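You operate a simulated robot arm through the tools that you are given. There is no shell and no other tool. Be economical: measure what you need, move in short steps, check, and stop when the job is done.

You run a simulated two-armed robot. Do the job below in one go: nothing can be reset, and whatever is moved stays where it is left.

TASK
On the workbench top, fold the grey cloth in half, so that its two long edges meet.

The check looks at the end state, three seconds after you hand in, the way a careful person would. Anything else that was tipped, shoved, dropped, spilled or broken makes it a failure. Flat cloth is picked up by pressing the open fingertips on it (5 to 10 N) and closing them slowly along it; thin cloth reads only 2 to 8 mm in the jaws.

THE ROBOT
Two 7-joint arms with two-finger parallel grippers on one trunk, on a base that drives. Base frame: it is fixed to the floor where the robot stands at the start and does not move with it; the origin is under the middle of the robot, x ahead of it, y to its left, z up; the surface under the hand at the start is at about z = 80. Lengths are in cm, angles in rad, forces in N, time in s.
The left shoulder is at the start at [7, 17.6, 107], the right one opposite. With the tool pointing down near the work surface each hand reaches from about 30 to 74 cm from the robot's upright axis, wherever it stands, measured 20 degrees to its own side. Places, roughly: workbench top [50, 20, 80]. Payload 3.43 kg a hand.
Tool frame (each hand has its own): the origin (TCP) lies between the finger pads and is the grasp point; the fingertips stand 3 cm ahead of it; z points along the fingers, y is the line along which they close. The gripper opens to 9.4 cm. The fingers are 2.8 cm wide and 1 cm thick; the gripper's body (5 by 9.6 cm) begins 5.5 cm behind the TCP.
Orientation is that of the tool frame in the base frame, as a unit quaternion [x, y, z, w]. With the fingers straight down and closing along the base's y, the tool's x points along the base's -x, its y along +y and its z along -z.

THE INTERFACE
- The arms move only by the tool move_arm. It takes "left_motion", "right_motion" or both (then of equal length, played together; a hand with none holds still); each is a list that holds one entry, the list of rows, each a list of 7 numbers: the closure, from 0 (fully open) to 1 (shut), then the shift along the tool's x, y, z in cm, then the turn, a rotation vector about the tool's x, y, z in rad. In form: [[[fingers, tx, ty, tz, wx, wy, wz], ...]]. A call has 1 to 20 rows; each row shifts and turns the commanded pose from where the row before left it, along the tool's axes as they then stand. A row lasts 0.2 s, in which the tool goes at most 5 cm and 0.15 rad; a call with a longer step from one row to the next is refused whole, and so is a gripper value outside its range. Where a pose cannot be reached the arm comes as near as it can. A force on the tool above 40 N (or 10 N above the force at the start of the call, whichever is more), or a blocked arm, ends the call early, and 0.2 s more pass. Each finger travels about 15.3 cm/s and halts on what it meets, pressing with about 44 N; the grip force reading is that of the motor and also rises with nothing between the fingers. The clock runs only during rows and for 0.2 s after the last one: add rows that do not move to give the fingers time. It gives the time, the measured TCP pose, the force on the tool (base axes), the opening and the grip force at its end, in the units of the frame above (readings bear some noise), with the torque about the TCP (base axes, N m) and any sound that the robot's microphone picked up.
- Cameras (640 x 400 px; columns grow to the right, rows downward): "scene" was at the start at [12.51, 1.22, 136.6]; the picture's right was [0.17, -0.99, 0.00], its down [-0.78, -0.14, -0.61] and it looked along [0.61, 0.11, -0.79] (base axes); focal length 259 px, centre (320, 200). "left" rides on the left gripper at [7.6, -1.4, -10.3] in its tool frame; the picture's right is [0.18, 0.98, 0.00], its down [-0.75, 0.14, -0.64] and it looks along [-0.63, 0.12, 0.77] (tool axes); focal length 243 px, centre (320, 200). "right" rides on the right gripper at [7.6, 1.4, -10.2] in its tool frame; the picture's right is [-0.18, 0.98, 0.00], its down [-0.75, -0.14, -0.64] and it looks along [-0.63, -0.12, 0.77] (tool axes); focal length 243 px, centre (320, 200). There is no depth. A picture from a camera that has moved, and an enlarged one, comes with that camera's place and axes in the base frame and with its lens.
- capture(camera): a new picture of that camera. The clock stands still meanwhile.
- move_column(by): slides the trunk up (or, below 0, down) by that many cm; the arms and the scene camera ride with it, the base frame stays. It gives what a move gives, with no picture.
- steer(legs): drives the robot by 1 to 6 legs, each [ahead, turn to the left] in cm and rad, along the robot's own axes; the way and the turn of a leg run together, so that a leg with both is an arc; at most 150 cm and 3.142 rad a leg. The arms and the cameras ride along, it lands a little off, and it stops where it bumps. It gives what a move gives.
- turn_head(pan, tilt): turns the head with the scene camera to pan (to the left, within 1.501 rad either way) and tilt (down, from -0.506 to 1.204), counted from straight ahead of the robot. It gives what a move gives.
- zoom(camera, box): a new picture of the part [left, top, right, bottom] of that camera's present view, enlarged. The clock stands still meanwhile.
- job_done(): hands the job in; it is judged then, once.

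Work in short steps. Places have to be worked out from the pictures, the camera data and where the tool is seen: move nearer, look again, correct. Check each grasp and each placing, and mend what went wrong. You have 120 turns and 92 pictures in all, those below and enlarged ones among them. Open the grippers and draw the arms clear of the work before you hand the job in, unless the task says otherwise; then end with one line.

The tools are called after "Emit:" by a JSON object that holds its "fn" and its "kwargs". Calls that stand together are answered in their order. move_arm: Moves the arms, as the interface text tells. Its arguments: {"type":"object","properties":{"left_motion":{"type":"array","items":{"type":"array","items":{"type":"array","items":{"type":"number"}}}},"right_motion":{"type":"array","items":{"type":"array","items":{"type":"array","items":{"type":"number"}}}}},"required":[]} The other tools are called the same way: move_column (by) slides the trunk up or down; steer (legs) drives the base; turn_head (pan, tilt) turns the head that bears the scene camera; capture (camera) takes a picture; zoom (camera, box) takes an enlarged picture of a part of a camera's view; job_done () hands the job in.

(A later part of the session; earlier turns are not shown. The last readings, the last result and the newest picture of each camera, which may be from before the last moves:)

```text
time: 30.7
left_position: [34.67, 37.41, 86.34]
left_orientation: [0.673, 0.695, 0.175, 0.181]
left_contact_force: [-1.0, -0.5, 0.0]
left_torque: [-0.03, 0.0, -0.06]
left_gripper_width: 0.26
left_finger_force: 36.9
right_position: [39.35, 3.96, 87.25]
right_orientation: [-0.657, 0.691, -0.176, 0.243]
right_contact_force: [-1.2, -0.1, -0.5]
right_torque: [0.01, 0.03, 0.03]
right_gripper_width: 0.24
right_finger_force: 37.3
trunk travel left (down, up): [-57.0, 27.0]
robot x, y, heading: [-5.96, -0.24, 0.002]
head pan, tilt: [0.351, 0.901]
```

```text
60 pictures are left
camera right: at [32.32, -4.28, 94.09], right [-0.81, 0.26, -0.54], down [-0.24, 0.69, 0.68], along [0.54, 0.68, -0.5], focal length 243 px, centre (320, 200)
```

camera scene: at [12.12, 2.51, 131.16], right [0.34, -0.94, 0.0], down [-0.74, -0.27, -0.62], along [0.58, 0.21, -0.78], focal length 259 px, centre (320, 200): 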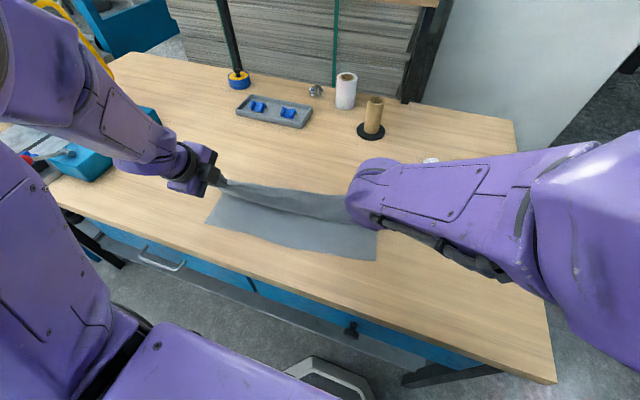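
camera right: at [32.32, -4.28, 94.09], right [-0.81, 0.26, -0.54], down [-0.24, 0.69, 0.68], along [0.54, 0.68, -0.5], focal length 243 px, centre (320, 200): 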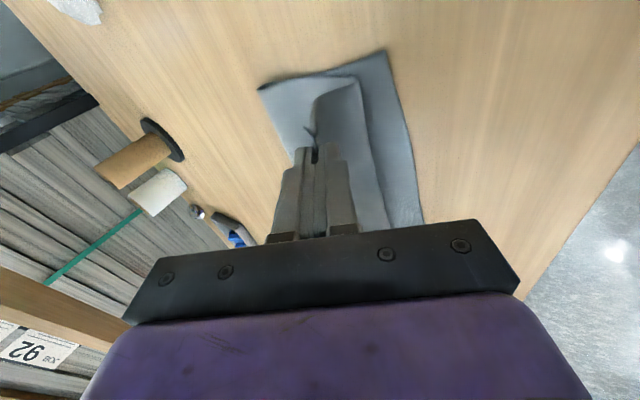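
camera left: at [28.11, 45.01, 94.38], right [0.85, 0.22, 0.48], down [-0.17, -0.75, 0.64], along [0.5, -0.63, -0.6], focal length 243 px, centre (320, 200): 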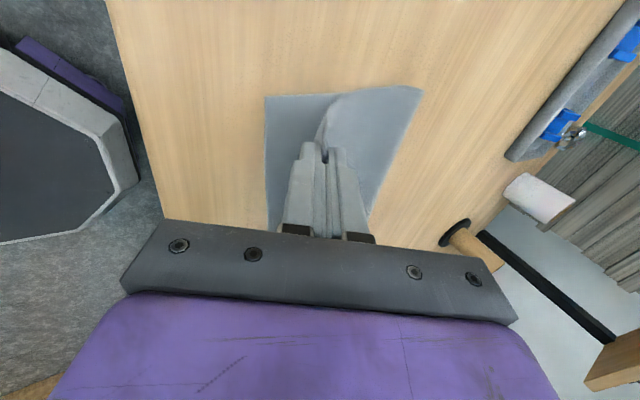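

The left side is right: hinge 47.6, near edge 33.8. The right hinge at 50.3 is still about 2 cm too near, so I swing only the right hand forward and up again to lay out the right side, then pause.

Emit:
{"fn": "move_arm", "kwargs": {"right_motion": [[[1, -0.1, -2.34, 1.01, 0, 0, 0], [1, -0.12, -2.45, 0.84, 0, 0, 0], [1, -0.17, -2.73, 0.44, 0, 0, 0], [1, -0.23, -3.07, -0.05, 0, 0, 0], [1, -0.24, -2.77, -0.5, 0, 0, 0], [1, -0.09, -1.49, 0.3, 0, 0, 0], [1, 0, 0, 0, 0, 0, 0], [1, 0, 0, 0, 0, 0, 0]]]}}

Emit:
{"fn": "capture", "kwargs": {"camera": "scene"}}

Emit:
{"fn": "capture", "kwargs": {"camera": "right"}}

```text
time: 32.0
left_position: [35.01, 36.98, 86.26]
left_orientation: [0.676, 0.692, 0.174, 0.185]
left_contact_force: [12.1, -22.2, 5.4]
left_torque: [-0.58, -0.28, -0.09]
left_gripper_width: 0.29
left_finger_force: 37.1
right_position: [50.5, 4.69, 92.91]
right_orientation: [-0.66, 0.69, -0.168, 0.244]
right_contact_force: [-13.1, 22.7, -5.2]
right_torque: [0.36, 0.39, 0.56]
right_gripper_width: 0.23
right_finger_force: 37.2
trunk travel left (down, up): [-57.0, 27.0]
robot x, y, heading: [-6.33, -0.34, 0.004]
head pan, tilt: [0.351, 0.901]
stopped in row 6 (left hand): the force on the tool passed its limit at 42 N (the readings are from after the stop); the commanded pose is now the measured one
```

```text
59 pictures are left
camera scene: at [6.11, 2.54, 128.66], right [0.34, -0.94, 0.0], down [-0.74, -0.27, -0.62], along [0.58, 0.21, -0.78], focal length 259 px, centre (320, 200)
```

scene: 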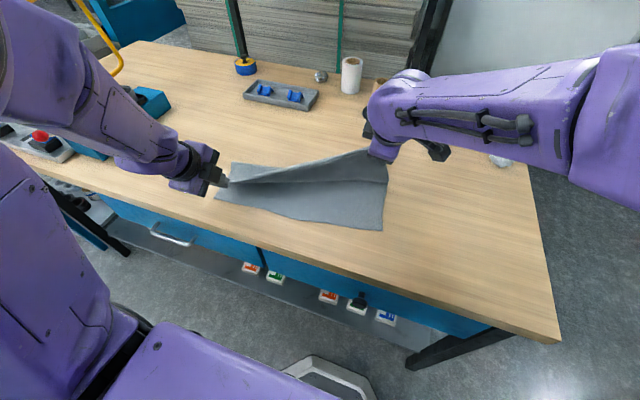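

```text
58 pictures are left
camera right: at [43.62, -3.71, 99.68], right [-0.81, 0.25, -0.52], down [-0.24, 0.68, 0.69], along [0.53, 0.69, -0.49], focal length 243 px, centre (320, 200)
```

right: 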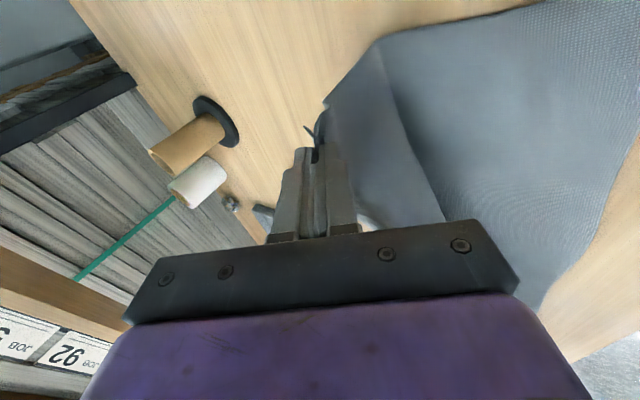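

The edge between the hands went taut at 25 N, so the call stopped, but the right hinge is now at x≈52.6, as wanted. I bring the right hand back down along a lower arc, which also relieves the tension.

Emit:
{"fn": "move_arm", "kwargs": {"right_motion": [[[1, 0.25, 2.93, 0.39, 0, 0, 0], [1, 0.25, 3.18, 0.22, 0, 0, 0], [1, 0.15, 2.62, -0.6, 0, 0, 0], [1, 0.15, 2.62, -0.6, 0, 0, 0], [1, 0.12, 2.09, -0.48, 0, 0, 0], [1, 0, 0, 0, 0, 0, 0]]]}}

Emit:
{"fn": "capture", "kwargs": {"camera": "left"}}

Emit:
{"fn": "capture", "kwargs": {"camera": "right"}}

```text
time: 33.4
left_position: [34.82, 37.4, 86.36]
left_orientation: [0.673, 0.695, 0.175, 0.183]
left_contact_force: [-0.3, -0.4, 0.1]
left_torque: [0.03, 0.03, -0.01]
left_gripper_width: 0.25
left_finger_force: 37.5
right_position: [38.92, 4.31, 86.81]
right_orientation: [-0.656, 0.693, -0.166, 0.249]
right_contact_force: [-0.2, -0.4, -0.5]
right_torque: [-0.04, 0.01, -0.01]
right_gripper_width: 0.24
right_finger_force: 37.3
trunk travel left (down, up): [-57.0, 27.0]
robot x, y, heading: [-6.32, -0.39, 0.001]
head pan, tilt: [0.351, 0.901]
```

```text
57 pictures are left
camera left: at [28.29, 44.88, 94.41], right [0.85, 0.21, 0.48], down [-0.17, -0.75, 0.64], along [0.49, -0.63, -0.6], focal length 243 px, centre (320, 200)
```

left: 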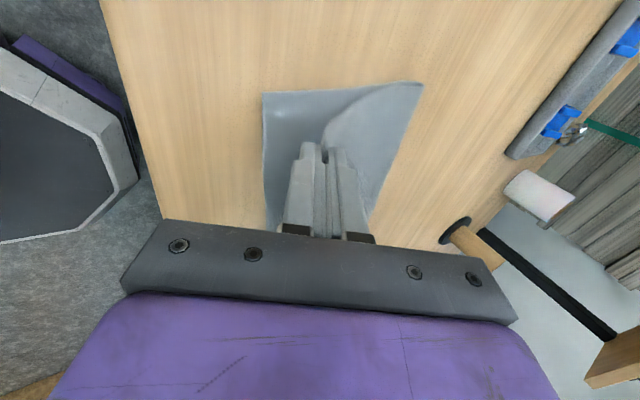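

```text
56 pictures are left
camera right: at [32.0, -4.15, 93.43], right [-0.81, 0.27, -0.52], down [-0.23, 0.67, 0.7], along [0.54, 0.69, -0.48], focal length 243 px, centre (320, 200)
```

right: 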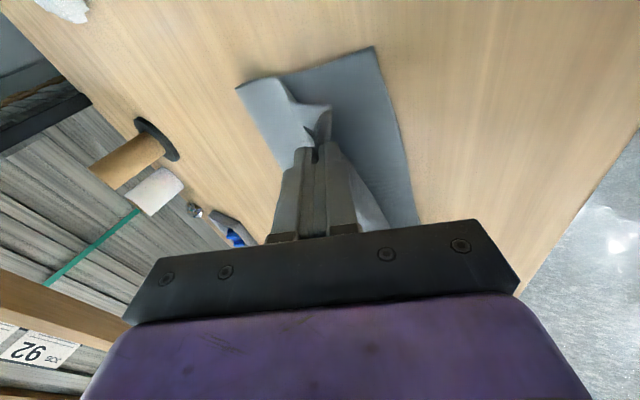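

Both hinges are good now, left ≈47.6 and right ≈51.8. I back up 0.9 cm and lower 2.6 cm to set the edge down.

Emit:
{"fn": "steer", "kwargs": {"legs": [[-0.9, 0]]}}

Emit:
{"fn": "move_column", "kwargs": {"by": -2.6}}

Emit:
{"fn": "capture", "kwargs": {"camera": "left"}}

Emit:
{"fn": "capture", "kwargs": {"camera": "right"}}

```text
time: 34.1
left_position: [34.0, 37.18, 86.38]
left_orientation: [0.675, 0.693, 0.175, 0.184]
left_contact_force: [1.0, -0.9, 0.0]
left_torque: [0.02, 0.01, -0.04]
left_gripper_width: 0.22
left_finger_force: 37.3
right_position: [38.06, 4.59, 86.95]
right_orientation: [-0.656, 0.692, -0.166, 0.25]
right_contact_force: [-0.7, -0.6, -1.0]
right_torque: [0.0, -0.01, -0.01]
right_gripper_width: 0.23
right_finger_force: 37.0
trunk travel left (down, up): [-57.0, 27.0]
robot x, y, heading: [-7.12, -0.06, 0.004]
head pan, tilt: [0.351, 0.901]
```

```text
time: 34.8
left_position: [33.9, 37.09, 83.78]
left_orientation: [0.675, 0.693, 0.175, 0.184]
left_contact_force: [0.3, -0.4, -0.1]
left_torque: [0.01, 0.02, -0.01]
left_gripper_width: 0.25
left_finger_force: 37.2
right_position: [38.04, 4.46, 84.51]
right_orientation: [-0.655, 0.693, -0.166, 0.253]
right_contact_force: [-0.1, -0.5, -0.3]
right_torque: [0.02, 0.02, 0.0]
right_gripper_width: 0.24
right_finger_force: 37.2
trunk travel left (down, up): [-54.4, 29.6]
robot x, y, heading: [-7.31, -0.01, -0.003]
head pan, tilt: [0.351, 0.901]
```

```text
55 pictures are left
camera left: at [27.4, 44.85, 91.83], right [0.85, 0.21, 0.48], down [-0.17, -0.75, 0.64], along [0.49, -0.63, -0.6], focal length 243 px, centre (320, 200)
```

left: 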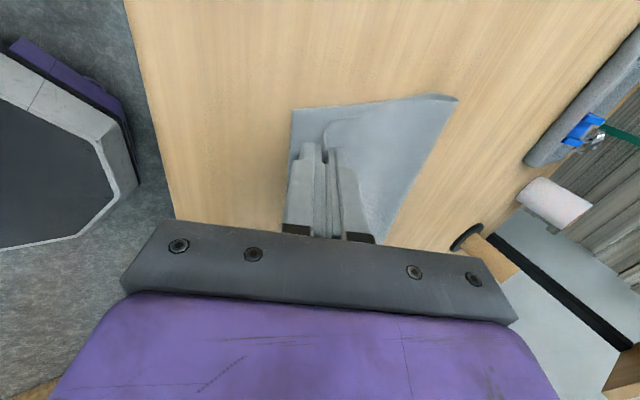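

```text
54 pictures are left
camera right: at [31.05, -4.02, 91.0], right [-0.81, 0.27, -0.53], down [-0.24, 0.67, 0.7], along [0.54, 0.69, -0.48], focal length 243 px, centre (320, 200)
```

right: 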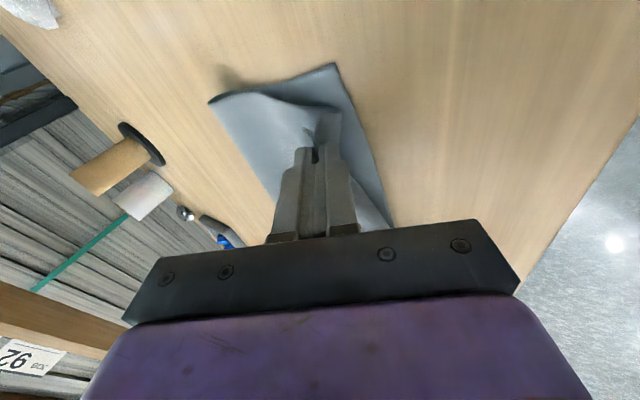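

The edge is down: left tip at x≈35.4, z≈81.2, and right tip at 39.8, z≈82. I open both grippers slightly, about 1.1 cm, to let the lip go.

Emit:
{"fn": "move_arm", "kwargs": {"left_motion": [[[0.96, 0, 0, 0, 0, 0, 0], [0.92, 0, 0, 0, 0, 0, 0], [0.88, 0, 0, 0, 0, 0, 0], [0.88, 0, 0, 0, 0, 0, 0], [0.88, 0, 0, 0, 0, 0, 0]]], "right_motion": [[[0.96, 0, 0, 0, 0, 0, 0], [0.92, 0, 0, 0, 0, 0, 0], [0.88, 0, 0, 0, 0, 0, 0], [0.88, 0, 0, 0, 0, 0, 0], [0.88, 0, 0, 0, 0, 0, 0]]]}}

Emit:
{"fn": "capture", "kwargs": {"camera": "left"}}

Emit:
{"fn": "capture", "kwargs": {"camera": "right"}}

```text
time: 36.0
left_position: [33.98, 37.11, 83.73]
left_orientation: [0.675, 0.693, 0.174, 0.183]
left_contact_force: [0.2, -0.6, -0.8]
left_torque: [-0.02, -0.02, 0.0]
left_gripper_width: 1.15
left_finger_force: 0.2
right_position: [37.99, 4.41, 84.53]
right_orientation: [-0.656, 0.693, -0.165, 0.251]
right_contact_force: [-0.3, 0.0, 0.5]
right_torque: [0.04, -0.02, -0.02]
right_gripper_width: 1.14
right_finger_force: 0.1
trunk travel left (down, up): [-54.4, 29.6]
robot x, y, heading: [-7.05, -0.08, 0.002]
head pan, tilt: [0.351, 0.901]
```

```text
53 pictures are left
camera left: at [27.42, 44.87, 91.81], right [0.85, 0.21, 0.48], down [-0.17, -0.75, 0.64], along [0.49, -0.63, -0.6], focal length 243 px, centre (320, 200)
```

left: 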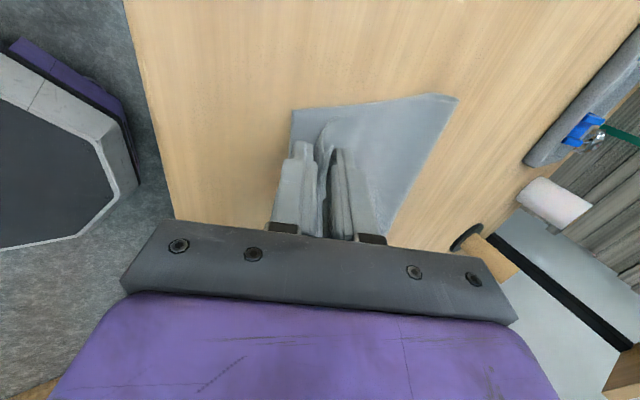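

```text
52 pictures are left
camera right: at [31.07, -4.01, 90.98], right [-0.81, 0.27, -0.52], down [-0.24, 0.67, 0.7], along [0.54, 0.69, -0.48], focal length 243 px, centre (320, 200)
```

right: 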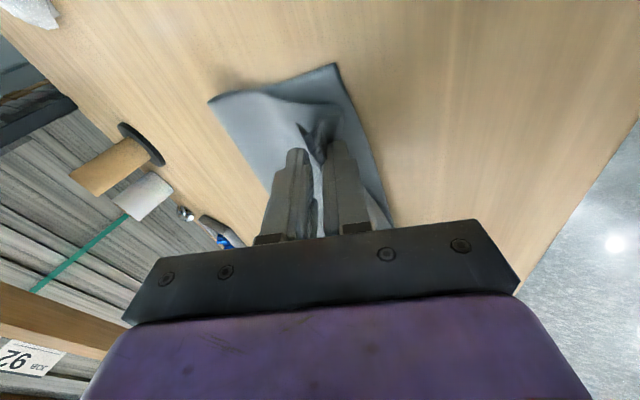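

The lip is loose between the fingers. I draw back 6 cm with the base so the fingers slide out along the fold and the edge falls toward the robot.

Emit:
{"fn": "steer", "kwargs": {"legs": [[-6, 0]]}}

Emit:
{"fn": "capture", "kwargs": {"camera": "left"}}

Emit:
{"fn": "capture", "kwargs": {"camera": "right"}}

Emit:
{"fn": "capture", "kwargs": {"camera": "scene"}}

```text
time: 37.0
left_position: [27.96, 37.22, 83.78]
left_orientation: [0.673, 0.694, 0.175, 0.184]
left_contact_force: [-0.3, 0.2, 0.7]
left_torque: [0.0, 0.02, -0.01]
left_gripper_width: 1.13
left_finger_force: 0.0
right_position: [32.02, 4.53, 84.54]
right_orientation: [-0.655, 0.692, -0.166, 0.253]
right_contact_force: [0.3, -0.4, 1.6]
right_torque: [0.0, -0.02, 0.03]
right_gripper_width: 1.14
right_finger_force: 0.0
trunk travel left (down, up): [-54.4, 29.6]
robot x, y, heading: [-13.34, -0.02, -0.001]
head pan, tilt: [0.351, 0.901]
```

```text
51 pictures are left
camera left: at [21.36, 44.89, 91.85], right [0.85, 0.21, 0.48], down [-0.17, -0.75, 0.64], along [0.49, -0.63, -0.6], focal length 243 px, centre (320, 200)
```

left: 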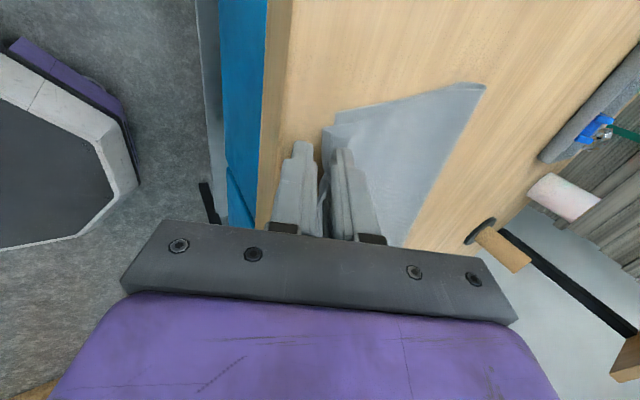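

```text
50 pictures are left
camera right: at [25.04, -3.99, 91.04], right [-0.81, 0.27, -0.53], down [-0.24, 0.67, 0.7], along [0.54, 0.69, -0.48], focal length 243 px, centre (320, 200)
```

right: 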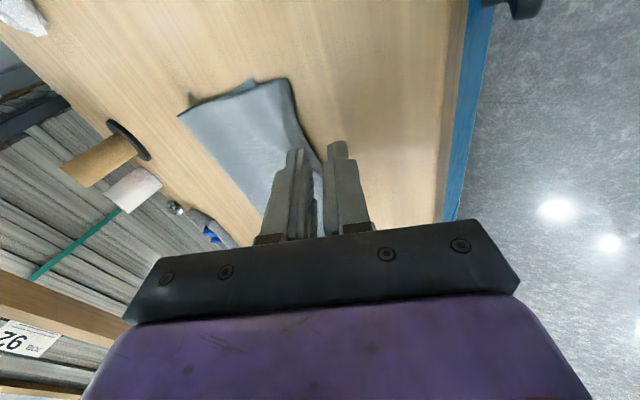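

```text
49 pictures are left
camera scene: at [-0.86, 2.53, 126.08], right [0.34, -0.94, 0.0], down [-0.74, -0.27, -0.62], along [0.58, 0.21, -0.78], focal length 259 px, centre (320, 200)
```

scene: 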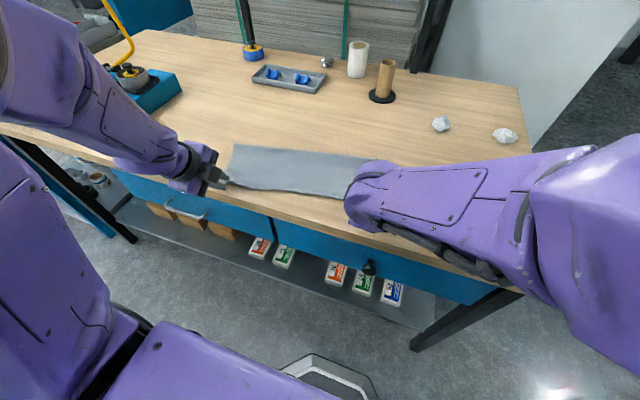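

The cloth may still be caught between the fingers and have been dragged about 3 cm. I zoom in on both hands.

Emit:
{"fn": "zoom", "kwargs": {"camera": "left", "box": [240, 70, 500, 250]}}

Emit:
{"fn": "zoom", "kwargs": {"camera": "right", "box": [160, 60, 420, 250]}}

Emit:
{"fn": "zoom", "kwargs": {"camera": "scene", "box": [180, 110, 400, 247]}}

```text
2.22 times, centred on (370, 160) of left
camera zoom: at [21.36, 44.89, 91.85], right [0.85, 0.21, 0.48], down [-0.17, -0.75, 0.64], along [0.49, -0.63, -0.6], focal length 539 px, centre (209, 289)
```

zoom: 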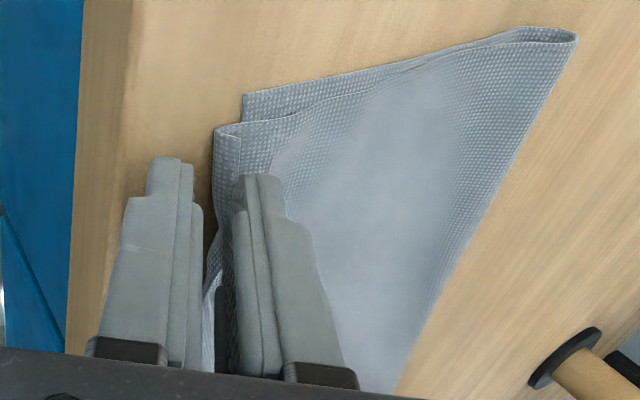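

```text
2.11 times, centred on (290, 155) of right
camera zoom: at [25.04, -3.99, 91.04], right [-0.81, 0.27, -0.53], down [-0.24, 0.67, 0.7], along [0.54, 0.69, -0.48], focal length 511 px, centre (383, 295)
```

zoom: 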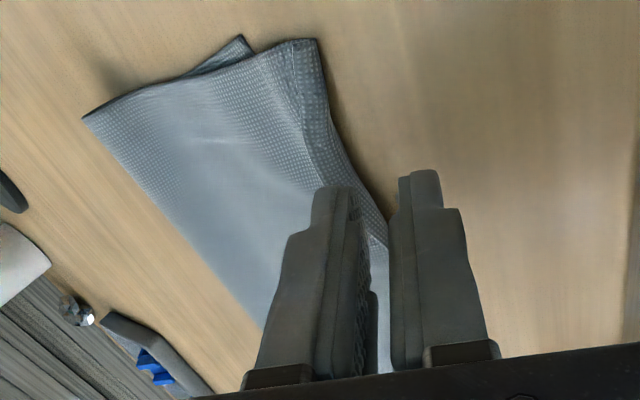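

```text
2.91 times, centred on (290, 178) of scene
camera zoom: at [-0.86, 2.53, 126.08], right [0.34, -0.94, 0.0], down [-0.74, -0.27, -0.62], along [0.58, 0.21, -0.78], focal length 754 px, centre (407, 262)
```

zoom: 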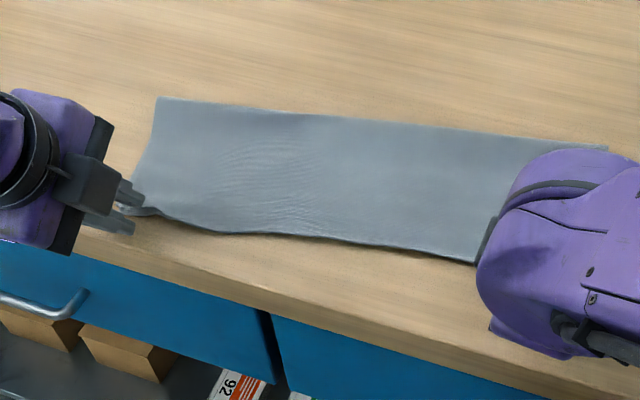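

The fold looks good, with only small overhangs. I back off another 3 cm to free the fingers completely, then raise the trunk and look.

Emit:
{"fn": "steer", "kwargs": {"legs": [[-3, 0]]}}

Emit:
{"fn": "move_column", "kwargs": {"by": 12}}

Emit:
{"fn": "turn_head", "kwargs": {"pan": 0.3, "tilt": 0.85}}

Emit:
{"fn": "capture", "kwargs": {"camera": "scene"}}

Emit:
{"fn": "capture", "kwargs": {"camera": "left"}}

Emit:
{"fn": "capture", "kwargs": {"camera": "right"}}

```text
time: 37.8
left_position: [24.99, 37.12, 83.69]
left_orientation: [0.674, 0.694, 0.175, 0.183]
left_contact_force: [-0.3, 0.2, 0.5]
left_torque: [0.0, 0.0, -0.02]
left_gripper_width: 1.16
left_finger_force: 0.1
right_position: [29.07, 4.49, 84.52]
right_orientation: [-0.655, 0.692, -0.166, 0.253]
right_contact_force: [-0.3, 0.2, 0.2]
right_torque: [-0.02, -0.02, 0.0]
right_gripper_width: 1.15
right_finger_force: 0.1
trunk travel left (down, up): [-54.4, 29.6]
robot x, y, heading: [-15.93, -0.69, 0.002]
head pan, tilt: [0.351, 0.901]
```

```text
time: 39.3
left_position: [25.02, 37.23, 95.73]
left_orientation: [0.674, 0.694, 0.174, 0.183]
left_contact_force: [0.7, -0.1, 0.1]
left_torque: [0.02, 0.01, 0.01]
left_gripper_width: 1.14
left_finger_force: 0.0
right_position: [28.98, 4.49, 96.51]
right_orientation: [-0.655, 0.693, -0.164, 0.252]
right_contact_force: [1.2, 0.4, 0.0]
right_torque: [0.0, -0.01, -0.01]
right_gripper_width: 1.11
right_finger_force: 0.0
trunk travel left (down, up): [-66.4, 17.6]
robot x, y, heading: [-15.74, -0.07, 0.003]
head pan, tilt: [0.351, 0.901]
```

```text
time: 40.0
left_position: [24.93, 37.3, 95.75]
left_orientation: [0.673, 0.695, 0.175, 0.183]
left_contact_force: [-0.6, -0.3, -0.8]
left_torque: [-0.03, 0.02, 0.02]
left_gripper_width: 1.13
left_finger_force: 0.2
right_position: [29.05, 4.51, 96.52]
right_orientation: [-0.655, 0.693, -0.165, 0.252]
right_contact_force: [0.2, -0.9, 0.8]
right_torque: [0.0, 0.04, 0.0]
right_gripper_width: 1.13
right_finger_force: 0.1
trunk travel left (down, up): [-66.4, 17.6]
robot x, y, heading: [-15.66, -0.17, 0.0]
head pan, tilt: [0.3, 0.85]
```

```text
45 pictures are left
camera scene: at [-3.36, 2.25, 138.45], right [0.3, -0.95, 0.0], down [-0.72, -0.22, -0.66], along [0.63, 0.2, -0.75], focal length 259 px, centre (320, 200)
```

scene: 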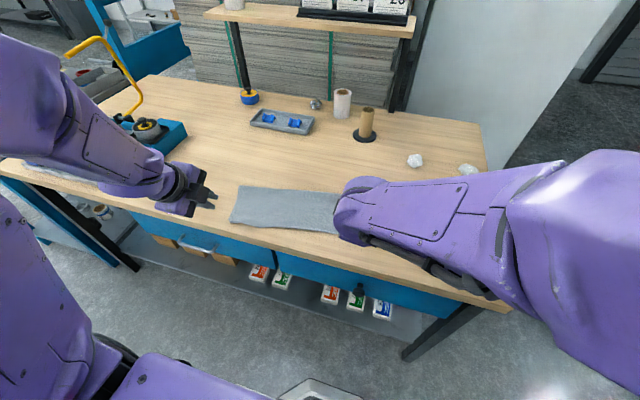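

```text
44 pictures are left
camera left: at [18.42, 44.9, 103.81], right [0.85, 0.21, 0.48], down [-0.17, -0.75, 0.64], along [0.49, -0.63, -0.6], focal length 243 px, centre (320, 200)
```

left: 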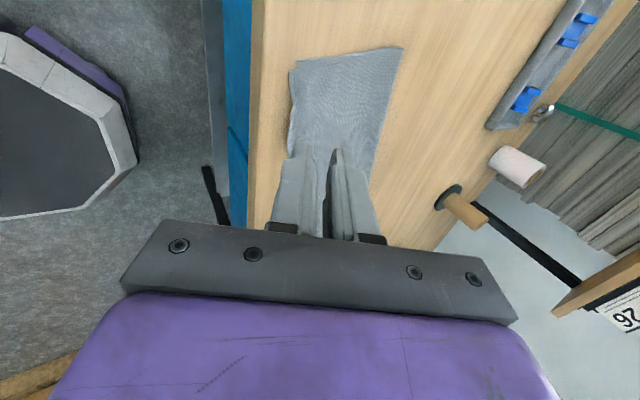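

```text
43 pictures are left
camera right: at [22.12, -3.97, 103.03], right [-0.81, 0.27, -0.52], down [-0.24, 0.67, 0.71], along [0.54, 0.69, -0.48], focal length 243 px, centre (320, 200)
```

right: 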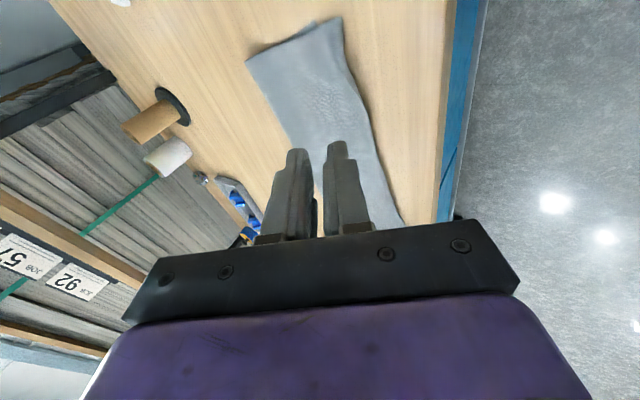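

The hands are free and the cloth looks folded. I move both hands outward and the trunk up for an unobstructed inspection.

Emit:
{"fn": "move_column", "kwargs": {"by": 8}}

Emit:
{"fn": "move_arm", "kwargs": {"left_motion": [[[0.88, 2.5, 0, 0, 0, 0, 0], [0.88, 2.5, 0, 0, 0, 0, 0], [0.88, 2.5, 0, 0, 0, 0, 0], [0.88, 2.5, 0, 0, 0, 0, 0], [0.88, 0, 0, 0, 0, 0, 0]]], "right_motion": [[[0.88, 4, 0, 0, 0, 0, 0], [0.88, 4, 0, 0, 0, 0, 0], [0.88, 4, 0, 0, 0, 0, 0], [0.88, 4, 0, 0, 0, 0, 0], [0.88, 0, 0, 0, 0, 0, 0]]]}}

Emit:
{"fn": "zoom", "kwargs": {"camera": "scene", "box": [190, 140, 430, 290]}}

Emit:
{"fn": "capture", "kwargs": {"camera": "left"}}

Emit:
{"fn": "capture", "kwargs": {"camera": "right"}}

```text
time: 41.1
left_position: [25.02, 37.17, 103.73]
left_orientation: [0.674, 0.694, 0.175, 0.183]
left_contact_force: [0.0, 0.0, -0.5]
left_torque: [-0.03, -0.01, 0.01]
left_gripper_width: 1.13
left_finger_force: 0.1
right_position: [29.01, 4.45, 104.36]
right_orientation: [-0.656, 0.692, -0.165, 0.251]
right_contact_force: [-0.9, 0.1, -0.5]
right_torque: [0.01, -0.01, 0.0]
right_gripper_width: 1.17
right_finger_force: 0.1
trunk travel left (down, up): [-74.4, 9.6]
robot x, y, heading: [-15.7, -0.68, -0.002]
head pan, tilt: [0.3, 0.85]
```

```text
time: 42.3
left_position: [24.69, 47.39, 103.46]
left_orientation: [0.674, 0.694, 0.175, 0.184]
left_contact_force: [0.8, 0.1, 0.3]
left_torque: [0.0, -0.03, 0.0]
left_gripper_width: 1.09
left_finger_force: 0.0
right_position: [29.21, -11.34, 102.33]
right_orientation: [-0.655, 0.693, -0.164, 0.252]
right_contact_force: [-0.4, 0.0, -0.7]
right_torque: [0.0, 0.0, 0.02]
right_gripper_width: 1.13
right_finger_force: 0.0
trunk travel left (down, up): [-74.4, 9.6]
robot x, y, heading: [-16.15, -0.23, -0.002]
head pan, tilt: [0.3, 0.85]
```

```text
2.67 times, centred on (310, 215) of scene
camera zoom: at [-3.37, 2.27, 146.45], right [0.3, -0.96, 0.0], down [-0.72, -0.22, -0.66], along [0.63, 0.2, -0.75], focal length 691 px, centre (347, 160)
```

zoom: 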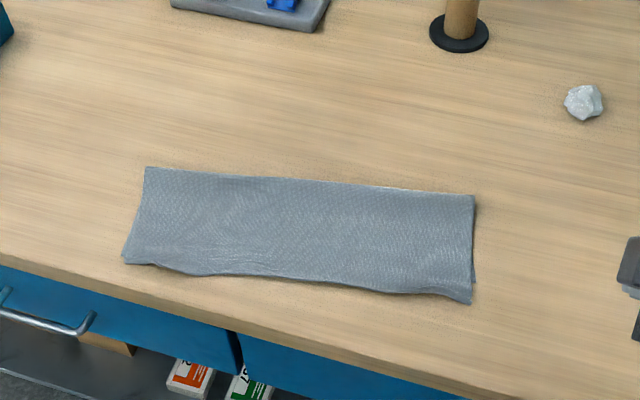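

```text
41 pictures are left
camera left: at [18.14, 55.07, 111.57], right [0.85, 0.21, 0.48], down [-0.17, -0.75, 0.64], along [0.49, -0.63, -0.6], focal length 243 px, centre (320, 200)
```

left: 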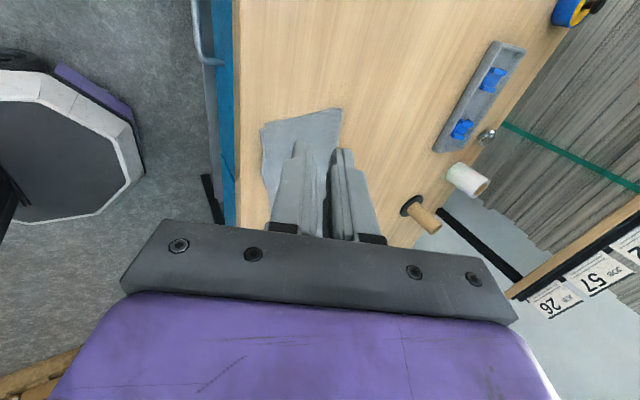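

```text
40 pictures are left
camera right: at [22.2, -19.91, 108.86], right [-0.81, 0.27, -0.52], down [-0.24, 0.67, 0.71], along [0.54, 0.69, -0.48], focal length 243 px, centre (320, 200)
```

right: 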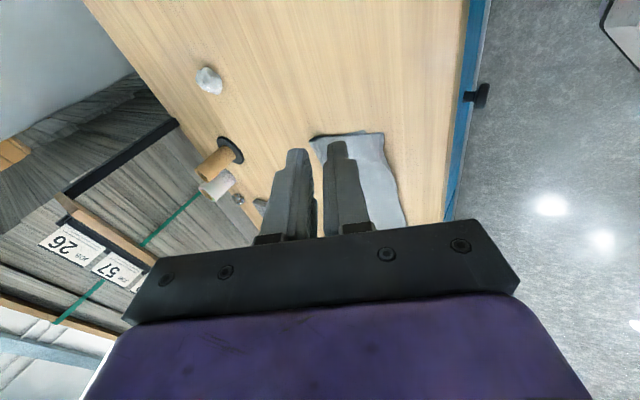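

The fold looks clean, but at the right corner the top layer seems to overhang the bottom by about 2–2.7 cm. I zoom in on both near corners.

Emit:
{"fn": "zoom", "kwargs": {"camera": "scene", "box": [320, 205, 400, 255]}}

Emit:
{"fn": "zoom", "kwargs": {"camera": "scene", "box": [220, 195, 324, 260]}}

Emit:
{"fn": "zoom", "kwargs": {"camera": "left", "box": [240, 100, 360, 175]}}

Emit:
{"fn": "zoom", "kwargs": {"camera": "right", "box": [300, 120, 428, 200]}}

```text
8.00 times, centred on (360, 230) of scene
camera zoom: at [-3.37, 2.27, 146.45], right [0.3, -0.96, 0.0], down [-0.72, -0.22, -0.66], along [0.63, 0.2, -0.75], focal length 2074 px, centre (0, -40)
```

zoom: 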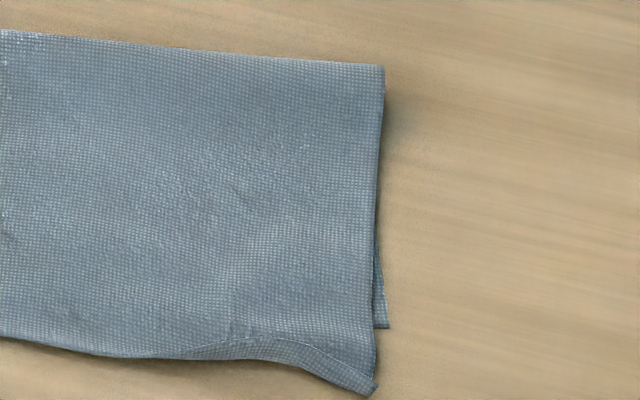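

```text
6.15 times, centred on (272, 228) of scene
camera zoom: at [-3.37, 2.27, 146.45], right [0.3, -0.96, 0.0], down [-0.72, -0.22, -0.66], along [0.63, 0.2, -0.75], focal length 1596 px, centre (615, 31)
```

zoom: 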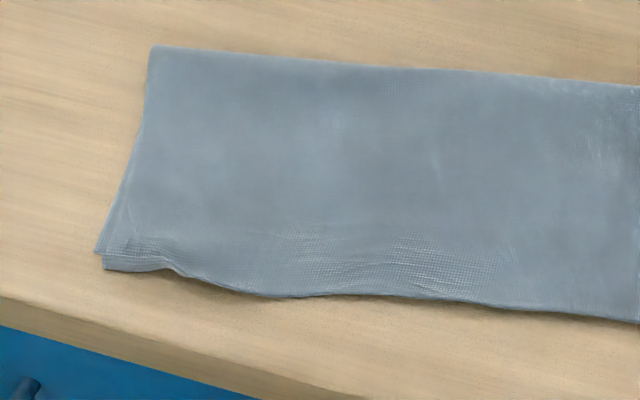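

```text
5.33 times, centred on (300, 138) of left
camera zoom: at [18.14, 55.07, 111.57], right [0.85, 0.21, 0.48], down [-0.17, -0.75, 0.64], along [0.49, -0.63, -0.6], focal length 1294 px, centre (427, 533)
```

zoom: 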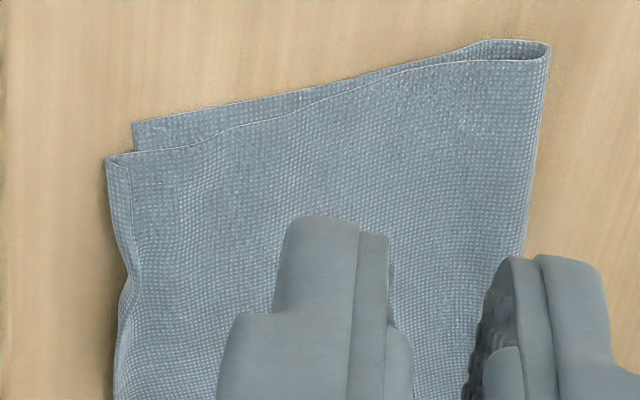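

```text
5.00 times, centred on (364, 160) of right
camera zoom: at [22.2, -19.91, 108.86], right [-0.81, 0.27, -0.52], down [-0.24, 0.67, 0.71], along [0.54, 0.69, -0.48], focal length 1213 px, centre (100, 400)
```

zoom: 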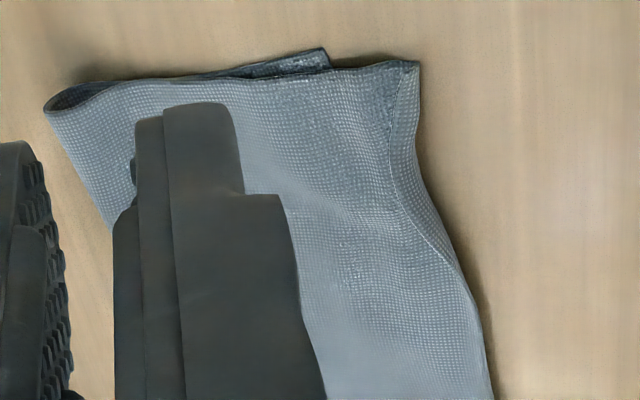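

The left overhang is about 1 cm, but the right is about 2.9 cm, so I'll re-grip the top layer's right corner and re-lay it. First I set the right hand upright and find its pose.

Emit:
{"fn": "move_arm", "kwargs": {"right_motion": [[[0.766, 0, 0, 0, -0.15, 0, 0], [0.766, 0, 0, 0, -0.15, 0, 0], [0.766, 0, 0, 0, -0.15, 0, 0], [0.766, 0, 0, 0, -0.15, 0, 0], [0.766, 0, 0, 0, 0, 0, 0]]]}}

```text
time: 43.5
left_position: [24.66, 47.43, 103.63]
left_orientation: [0.673, 0.694, 0.176, 0.184]
left_contact_force: [-1.0, 0.3, 0.0]
left_torque: [0.0, 0.0, -0.05]
left_gripper_width: 1.13
left_finger_force: 0.0
right_position: [28.93, -11.39, 102.42]
right_orientation: [-0.701, 0.71, 0.049, 0.047]
right_contact_force: [-1.4, -0.9, 0.3]
right_torque: [-0.01, 0.0, 0.02]
right_gripper_width: 2.18
right_finger_force: 0.0
trunk travel left (down, up): [-74.4, 9.6]
robot x, y, heading: [-16.32, 0.1, -0.005]
head pan, tilt: [0.3, 0.85]
```

I correct the small sideways lean and move above the right corner of the top edge (about x 36.9, y 3.6), keeping high before descending.

Emit:
{"fn": "move_arm", "kwargs": {"right_motion": [[[0.766, 0, 0, 0, 0, 0.135, 0], [0.766, -3, -1.72, 0, 0, 0, 0], [0.766, -3, -1.72, 0, 0, 0, 0], [0.766, -3, -1.72, 0, 0, 0, 0], [0.766, -3, -1.72, 0, 0, 0, 0], [0.766, -3, -1.72, 0, 0, 0, 0], [0.766, 0, 0, 4, 0, 0, 0], [0.766, 0, 0, 4, 0, 0, 0], [0.766, 0, 0, 4, 0, 0, 0], [0.766, 0, 0, 3, 0, 0, 0], [0.766, 0, 0, 0, 0, 0, 0]]]}}

Emit:
{"fn": "capture", "kwargs": {"camera": "right"}}

Emit:
{"fn": "zoom", "kwargs": {"camera": "scene", "box": [300, 170, 428, 250]}}

```text
time: 45.9
left_position: [24.69, 47.23, 103.43]
left_orientation: [0.674, 0.694, 0.175, 0.184]
left_contact_force: [-1.1, 0.6, 0.3]
left_torque: [-0.01, 0.01, -0.02]
left_gripper_width: 1.13
left_finger_force: 0.1
right_position: [37.53, 3.5, 87.11]
right_orientation: [-0.703, 0.711, 0.0, 0.0]
right_contact_force: [0.4, 0.7, 2.2]
right_torque: [-0.01, 0.04, 0.01]
right_gripper_width: 2.2
right_finger_force: 0.0
trunk travel left (down, up): [-74.4, 9.6]
robot x, y, heading: [-15.9, 0.04, -0.002]
head pan, tilt: [0.3, 0.85]
```

```text
35 pictures are left
camera right: at [36.21, -4.02, 97.49], right [-0.98, 0.2, 0.0], down [0.15, 0.75, 0.64], along [0.13, 0.63, -0.77], focal length 243 px, centre (320, 200)
```

right: 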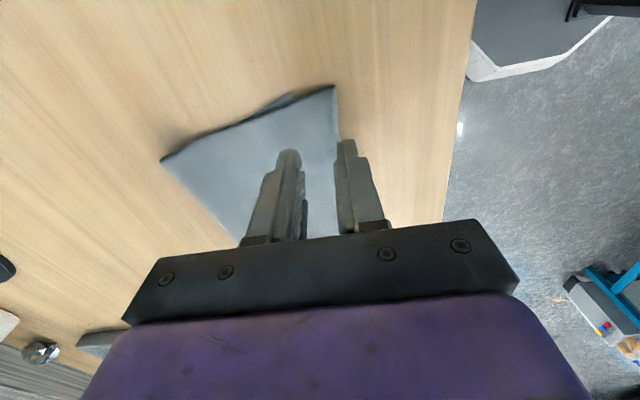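

```text
5.00 times, centred on (364, 210) of scene
camera zoom: at [-3.4, 2.25, 146.45], right [0.3, -0.96, 0.0], down [-0.72, -0.22, -0.66], along [0.63, 0.2, -0.75], focal length 1296 px, centre (100, 150)
```

zoom: 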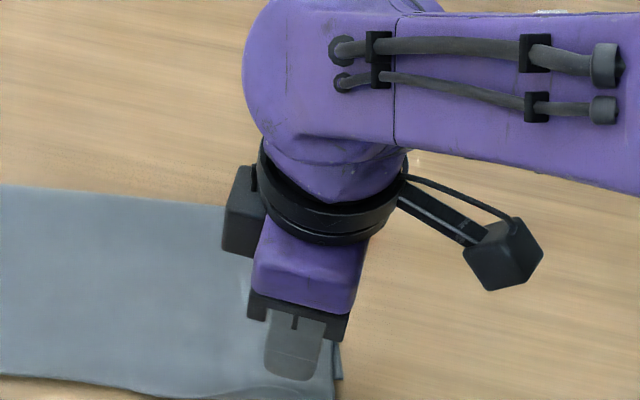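

N stands nearly at the edge, so I shift 0.5 cm toward the robot and creep down to contact.

Emit:
{"fn": "move_arm", "kwargs": {"right_motion": [[[0.766, 0, 0.5, 1.5, 0, 0, 0], [0.766, 0, 0, 1.3, 0, 0, 0], [0.766, 0, 0, 0.6, 0, 0, 0], [0.766, 0, 0, 0.4, 0, 0, 0], [0.766, 0, 0, 0.2, 0, 0, 0], [0.766, 0, 0, 0, 0, 0, 0]]]}}

```text
time: 47.3
left_position: [24.82, 47.44, 103.51]
left_orientation: [0.674, 0.694, 0.174, 0.183]
left_contact_force: [0.8, -0.3, 0.2]
left_torque: [0.0, 0.02, 0.02]
left_gripper_width: 1.14
left_finger_force: 0.0
right_position: [37.21, 3.59, 83.34]
right_orientation: [-0.703, 0.712, 0.0, 0.0]
right_contact_force: [-0.4, 0.2, 0.4]
right_torque: [0.01, -0.03, 0.04]
right_gripper_width: 2.18
right_finger_force: 0.0
trunk travel left (down, up): [-74.4, 9.6]
robot x, y, heading: [-16.15, -0.21, 0.002]
head pan, tilt: [0.3, 0.85]
```

Not quite in contact, so I press 0.25 cm more.

Emit:
{"fn": "move_arm", "kwargs": {"right_motion": [[[0.766, 0, 0.2, 0.15, 0, 0, 0], [0.766, 0, 0, 0.1, 0, 0, 0], [0.766, 0, 0, 0, 0, 0, 0]]]}}

```text
time: 48.1
left_position: [24.71, 47.29, 103.53]
left_orientation: [0.674, 0.694, 0.175, 0.183]
left_contact_force: [0.4, -0.3, -0.2]
left_torque: [0.01, 0.01, 0.02]
left_gripper_width: 1.14
left_finger_force: 0.0
right_position: [36.99, 3.59, 83.17]
right_orientation: [-0.702, 0.712, 0.0, 0.0]
right_contact_force: [1.2, -1.5, 8.1]
right_torque: [-0.07, -0.15, 0.03]
right_gripper_width: 2.29
right_finger_force: 1.0
trunk travel left (down, up): [-74.4, 9.6]
robot x, y, heading: [-16.28, 0.21, 0.002]
head pan, tilt: [0.3, 0.85]
```

At 8 N contact I close slowly and look.

Emit:
{"fn": "move_arm", "kwargs": {"right_motion": [[[0.8, 0, 0, 0, 0, 0, 0], [0.83, 0, 0, 0, 0, 0, 0], [0.86, 0, 0, 0, 0, 0, 0], [0.89, 0, 0, 0, 0, 0, 0], [0.92, 0, 0, 0, 0, 0, 0], [0.95, 0, 0, 0, 0, 0, 0], [0.98, 0, 0, 0, 0, 0, 0], [1, 0, 0, 0, 0, 0, 0], [1, 0, 0, 0, 0, 0, 0]]]}}

Emit:
{"fn": "zoom", "kwargs": {"camera": "right", "box": [140, 60, 460, 260]}}

```text
time: 50.1
left_position: [24.68, 47.26, 103.56]
left_orientation: [0.674, 0.694, 0.175, 0.184]
left_contact_force: [0.6, -0.2, -0.1]
left_torque: [0.02, 0.05, -0.01]
left_gripper_width: 1.13
left_finger_force: 0.1
right_position: [36.89, 3.43, 83.24]
right_orientation: [-0.702, 0.712, -0.001, 0.001]
right_contact_force: [0.8, -0.3, 10.3]
right_torque: [0.01, -0.15, 0.03]
right_gripper_width: 0.24
right_finger_force: 37.5
trunk travel left (down, up): [-74.4, 9.6]
robot x, y, heading: [-16.42, -0.14, -0.004]
head pan, tilt: [0.3, 0.85]
```

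```text
2.00 times, centred on (300, 160) of right
camera zoom: at [35.48, -4.04, 93.4], right [-0.98, 0.2, 0.0], down [0.15, 0.75, 0.64], along [0.13, 0.63, -0.77], focal length 485 px, centre (360, 280)
```

zoom: 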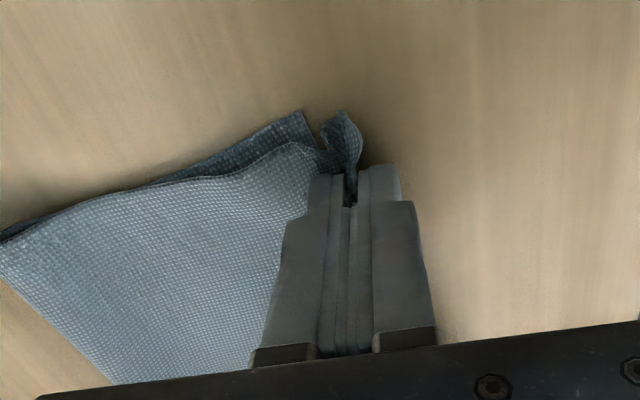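

Gripped at 2.4 mm. I lift this corner and carry it about 4 cm ahead, low, so the left stays undisturbed, and look at the shape of the loop.

Emit:
{"fn": "move_arm", "kwargs": {"right_motion": [[[1, 0, 0, -1, 0, 0, 0], [1, 0, -0.5, -1.2, 0, 0, 0], [1, 0, -1, -1, 0, 0, 0], [1, 0, -1.2, -0.6, 0, 0, 0], [1, 0, -1.3, 0, 0, 0, 0], [1, 0, 0, 0, 0, 0, 0]]]}}

Emit:
{"fn": "capture", "kwargs": {"camera": "right"}}

Emit:
{"fn": "zoom", "kwargs": {"camera": "scene", "box": [220, 150, 412, 270]}}

```text
time: 51.5
left_position: [24.65, 47.36, 103.52]
left_orientation: [0.675, 0.694, 0.174, 0.183]
left_contact_force: [0.4, 0.6, -0.5]
left_torque: [0.0, -0.03, 0.0]
left_gripper_width: 1.12
left_finger_force: 0.2
right_position: [41.06, 3.39, 87.07]
right_orientation: [-0.702, 0.712, 0.0, 0.0]
right_contact_force: [0.0, -0.2, 0.7]
right_torque: [0.0, -0.01, 0.01]
right_gripper_width: 0.25
right_finger_force: 37.0
trunk travel left (down, up): [-74.4, 9.6]
robot x, y, heading: [-16.0, 0.01, 0.005]
head pan, tilt: [0.3, 0.85]
```

```text
32 pictures are left
camera right: at [39.62, -4.13, 97.27], right [-0.98, 0.2, 0.0], down [0.15, 0.75, 0.64], along [0.13, 0.63, -0.77], focal length 243 px, centre (320, 200)
```

right: 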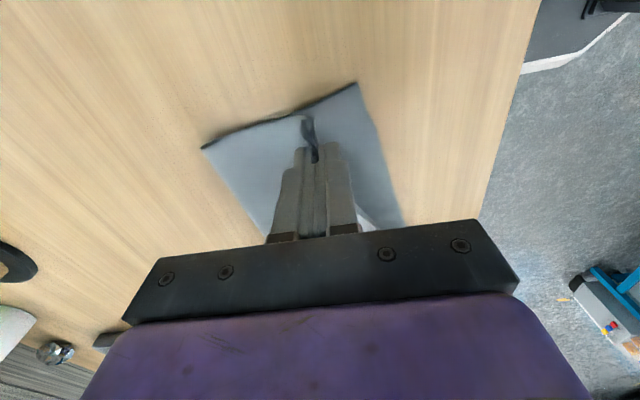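

```text
3.33 times, centred on (316, 210) of scene
camera zoom: at [-3.38, 2.26, 146.45], right [0.3, -0.96, 0.0], down [-0.72, -0.22, -0.66], along [0.63, 0.2, -0.75], focal length 864 px, centre (333, 167)
```

zoom: 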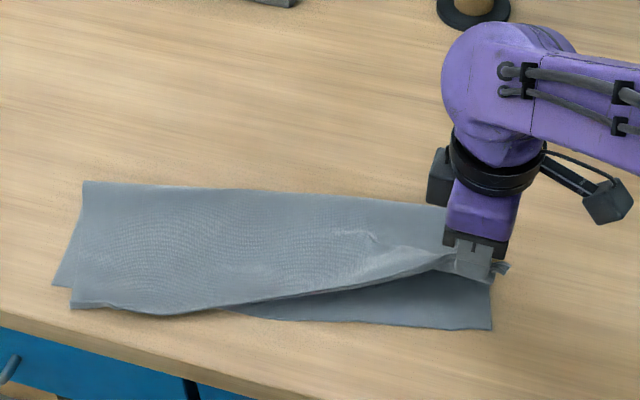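

Pulling this corner also dragged the top-left corner about 3 cm sideways, so I'll use both hands and re-lay the top layer properly. I return the right hand part-way for slack and bring the left hand upright over the top-left corner (edge at about x 30.4, y 34.5).

Emit:
{"fn": "move_arm", "kwargs": {"left_motion": [[[0.81, 0, 0, 0, 0.13, 0, 0], [0.81, 0, 0, 0, 0.13, 0, 0], [0.81, 0, 0, 0, 0.13, 0, 0], [0.81, 0, 0, 0, 0.13, 0, 0], [0.81, -3.2, 1.5, 0, 0, 0, 0], [0.81, -3.2, 1.5, 0, 0, 0, 0], [0.81, -3.2, 1.5, 0, 0, 0, 0], [0.81, -3.2, 1.5, 0, 0, 0, 0], [0.81, 0, 0, 4, 0, 0, 0], [0.81, 0, 0, 4, 0, 0, 0], [0.81, 0, 0, 4, 0, 0, 0], [0.81, 0, 0, 3, 0, 0, 0], [0.81, 0, 0, 0, 0, 0, 0]]], "right_motion": [[[1, 0, 0.6, 0.3, 0, 0, 0], [1, 0, 0.6, 0.3, 0, 0, 0], [1, 0, 0.6, 0.3, 0, 0, 0], [1, 0, 0.6, 0.3, 0, 0, 0], [1, 0, 0, 0, 0, 0, 0], [1, 0, 0, 0, 0, 0, 0], [1, 0, 0, 0, 0, 0, 0], [1, 0, 0, 0, 0, 0, 0], [1, 0, 0, 0, 0, 0, 0], [1, 0, 0, 0, 0, 0, 0], [1, 0, 0, 0, 0, 0, 0], [1, 0, 0, 0, 0, 0, 0], [1, 0, 0, 0, 0, 0, 0]]]}}

Emit:
{"fn": "capture", "kwargs": {"camera": "left"}}

```text
time: 54.3
left_position: [30.77, 33.89, 88.83]
left_orientation: [0.698, 0.716, -0.009, 0.005]
left_contact_force: [0.0, -0.3, 0.7]
left_torque: [0.0, -0.03, -0.01]
left_gripper_width: 1.79
left_finger_force: 0.0
right_position: [38.65, 3.41, 85.83]
right_orientation: [-0.703, 0.712, 0.001, 0.001]
right_contact_force: [1.1, 0.5, -0.1]
right_torque: [-0.01, -0.02, -0.01]
right_gripper_width: 0.25
right_finger_force: 37.0
trunk travel left (down, up): [-74.4, 9.6]
robot x, y, heading: [-16.06, -0.04, 0.004]
head pan, tilt: [0.3, 0.85]
```

```text
30 pictures are left
camera left: at [29.06, 41.74, 98.93], right [0.98, 0.21, -0.01], down [0.16, -0.74, 0.65], along [0.13, -0.64, -0.76], focal length 243 px, centre (320, 200)
```

left: 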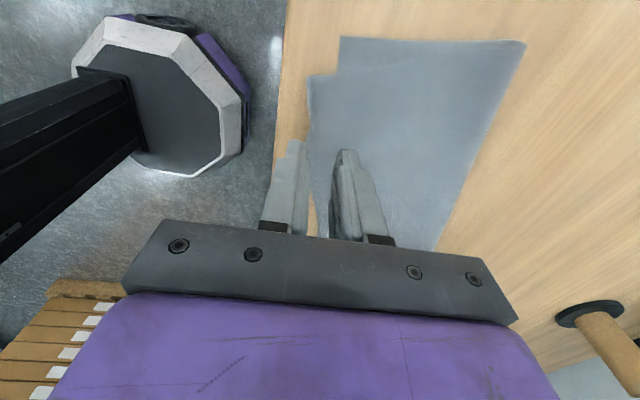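

The left fingers straddle the edge; I shift 0.5 cm toward the robot and descend to contact.

Emit:
{"fn": "move_arm", "kwargs": {"left_motion": [[[0.81, 0, -0.5, 2, 0, 0, 0], [0.81, 0, 0, 2, 0, 0, 0], [0.81, 0, 0, 0.8, 0, 0, 0], [0.81, 0, 0, 0.4, 0, 0, 0], [0.81, 0, 0, 0.3, 0, 0, 0], [0.81, 0, 0, 0.15, 0, 0, 0], [0.81, 0, 0, 0, 0, 0, 0]]]}}

```text
time: 55.9
left_position: [30.31, 34.19, 83.3]
left_orientation: [0.699, 0.715, -0.008, 0.005]
left_contact_force: [0.4, 2.0, 9.0]
left_torque: [0.15, -0.17, 0.03]
left_gripper_width: 1.8
left_finger_force: 0.6
right_position: [38.43, 3.53, 85.89]
right_orientation: [-0.703, 0.711, 0.0, 0.0]
right_contact_force: [0.3, 0.9, -1.2]
right_torque: [0.03, -0.01, 0.01]
right_gripper_width: 0.21
right_finger_force: 36.9
trunk travel left (down, up): [-74.4, 9.6]
robot x, y, heading: [-15.77, -0.24, -0.005]
head pan, tilt: [0.3, 0.85]
```

At 9 N I close the left fingers slowly.

Emit:
{"fn": "move_arm", "kwargs": {"left_motion": [[[0.84, 0, 0, 0, 0, 0, 0], [0.87, 0, 0, 0, 0, 0, 0], [0.9, 0, 0, 0, 0, 0, 0], [0.93, 0, 0, 0, 0, 0, 0], [0.96, 0, 0, 0, 0, 0, 0], [1, 0, 0, 0, 0, 0, 0], [1, 0, 0, 0, 0, 0, 0], [1, 0, 0, 0, 0, 0, 0]]]}}

Emit:
{"fn": "zoom", "kwargs": {"camera": "left", "box": [230, 30, 550, 230]}}

```text
time: 57.7
left_position: [30.42, 34.11, 83.25]
left_orientation: [0.699, 0.715, -0.009, 0.003]
left_contact_force: [1.8, 0.0, 12.9]
left_torque: [0.12, -0.12, -0.01]
left_gripper_width: 0.22
left_finger_force: 36.3
right_position: [38.48, 3.56, 85.75]
right_orientation: [-0.702, 0.712, 0.001, 0.0]
right_contact_force: [0.4, 0.3, 0.3]
right_torque: [-0.01, 0.0, -0.02]
right_gripper_width: 0.22
right_finger_force: 37.4
trunk travel left (down, up): [-74.4, 9.6]
robot x, y, heading: [-16.08, -0.42, -0.004]
head pan, tilt: [0.3, 0.85]
```

```text
2.00 times, centred on (390, 130) of left
camera zoom: at [28.64, 41.92, 93.31], right [0.98, 0.21, -0.01], down [0.16, -0.74, 0.65], along [0.13, -0.64, -0.76], focal length 485 px, centre (180, 340)
```

zoom: 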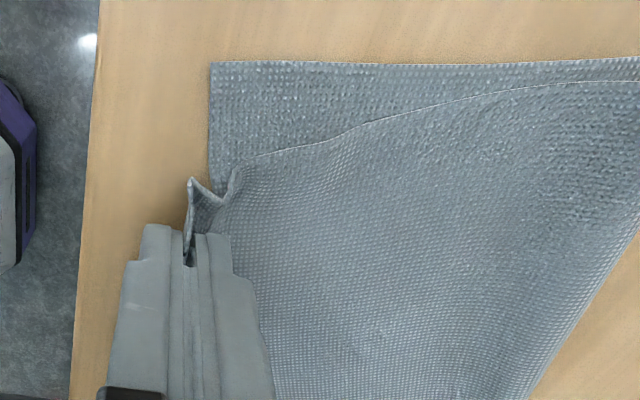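

Both top corners are gripped. I now lift both together, squaring the left hand back outward, toward the apex above the intended fold line.

Emit:
{"fn": "move_arm", "kwargs": {"left_motion": [[[1, 0.5, 0, -1, 0, 0, 0], [1, 1.5, 0.6, -1.2, 0, 0, 0], [1, 1.5, 1.4, -1.2, 0, 0, 0], [1, 1, 1.8, -1.2, 0, 0, 0], [1, 0.6, 1.8, -1.4, 0, 0, 0], [1, 0.4, 1.8, -1.5, 0, 0, 0], [1, 0.2, 1.8, -1.8, 0, 0, 0], [1, 0, 1.2, -1.5, 0, 0, 0], [1, 0, 1, -1, 0, 0, 0], [1, 0, 0, 0, 0, 0, 0]]], "right_motion": [[[1, 0, 0, -0.5, 0, 0, 0], [1, 0, -0.3, -0.6, 0, 0, 0], [1, -0.2, -1, -0.8, 0, 0, 0], [1, -0.4, -1.5, -1, 0, 0, 0], [1, -0.5, -1.7, -1.2, 0, 0, 0], [1, -0.5, -1.7, -1.4, 0, 0, 0], [1, -0.5, -1.6, -1.6, 0, 0, 0], [1, -0.25, -1.1, -1.2, 0, 0, 0], [1, -0.2, -0.9, -0.9, 0, 0, 0], [1, 0, 0, 0, 0, 0, 0]]]}}

Emit:
{"fn": "zoom", "kwargs": {"camera": "scene", "box": [190, 140, 430, 290]}}

```text
time: 59.9
left_position: [41.9, 40.25, 94.6]
left_orientation: [0.698, 0.716, -0.009, 0.005]
left_contact_force: [3.7, -25.6, 0.2]
left_torque: [-0.75, -0.06, -0.04]
left_gripper_width: 0.2
left_finger_force: 36.7
right_position: [45.93, 4.71, 94.27]
right_orientation: [-0.702, 0.712, 0.001, 0.0]
right_contact_force: [-3.3, 25.2, 0.7]
right_torque: [0.71, 0.05, 0.05]
right_gripper_width: 0.24
right_finger_force: 37.2
right hand out of reach, approached as far as the arm can: row 7, 8, 9
trunk travel left (down, up): [-74.4, 9.6]
robot x, y, heading: [-15.99, -0.44, 0.0]
head pan, tilt: [0.3, 0.85]
```

```text
2.67 times, centred on (310, 215) of scene
camera zoom: at [-3.37, 2.28, 146.45], right [0.3, -0.96, 0.0], down [-0.72, -0.22, -0.66], along [0.63, 0.2, -0.75], focal length 691 px, centre (347, 160)
```

zoom: 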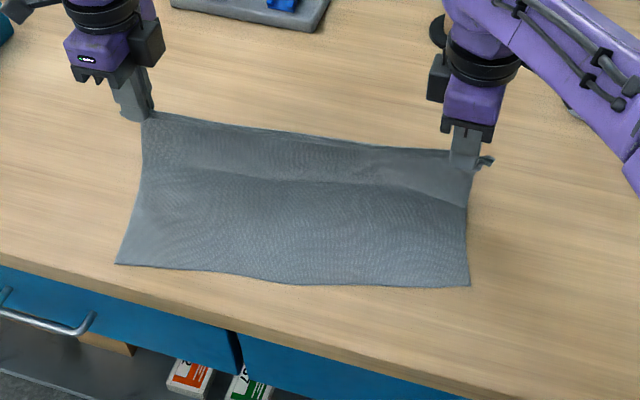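

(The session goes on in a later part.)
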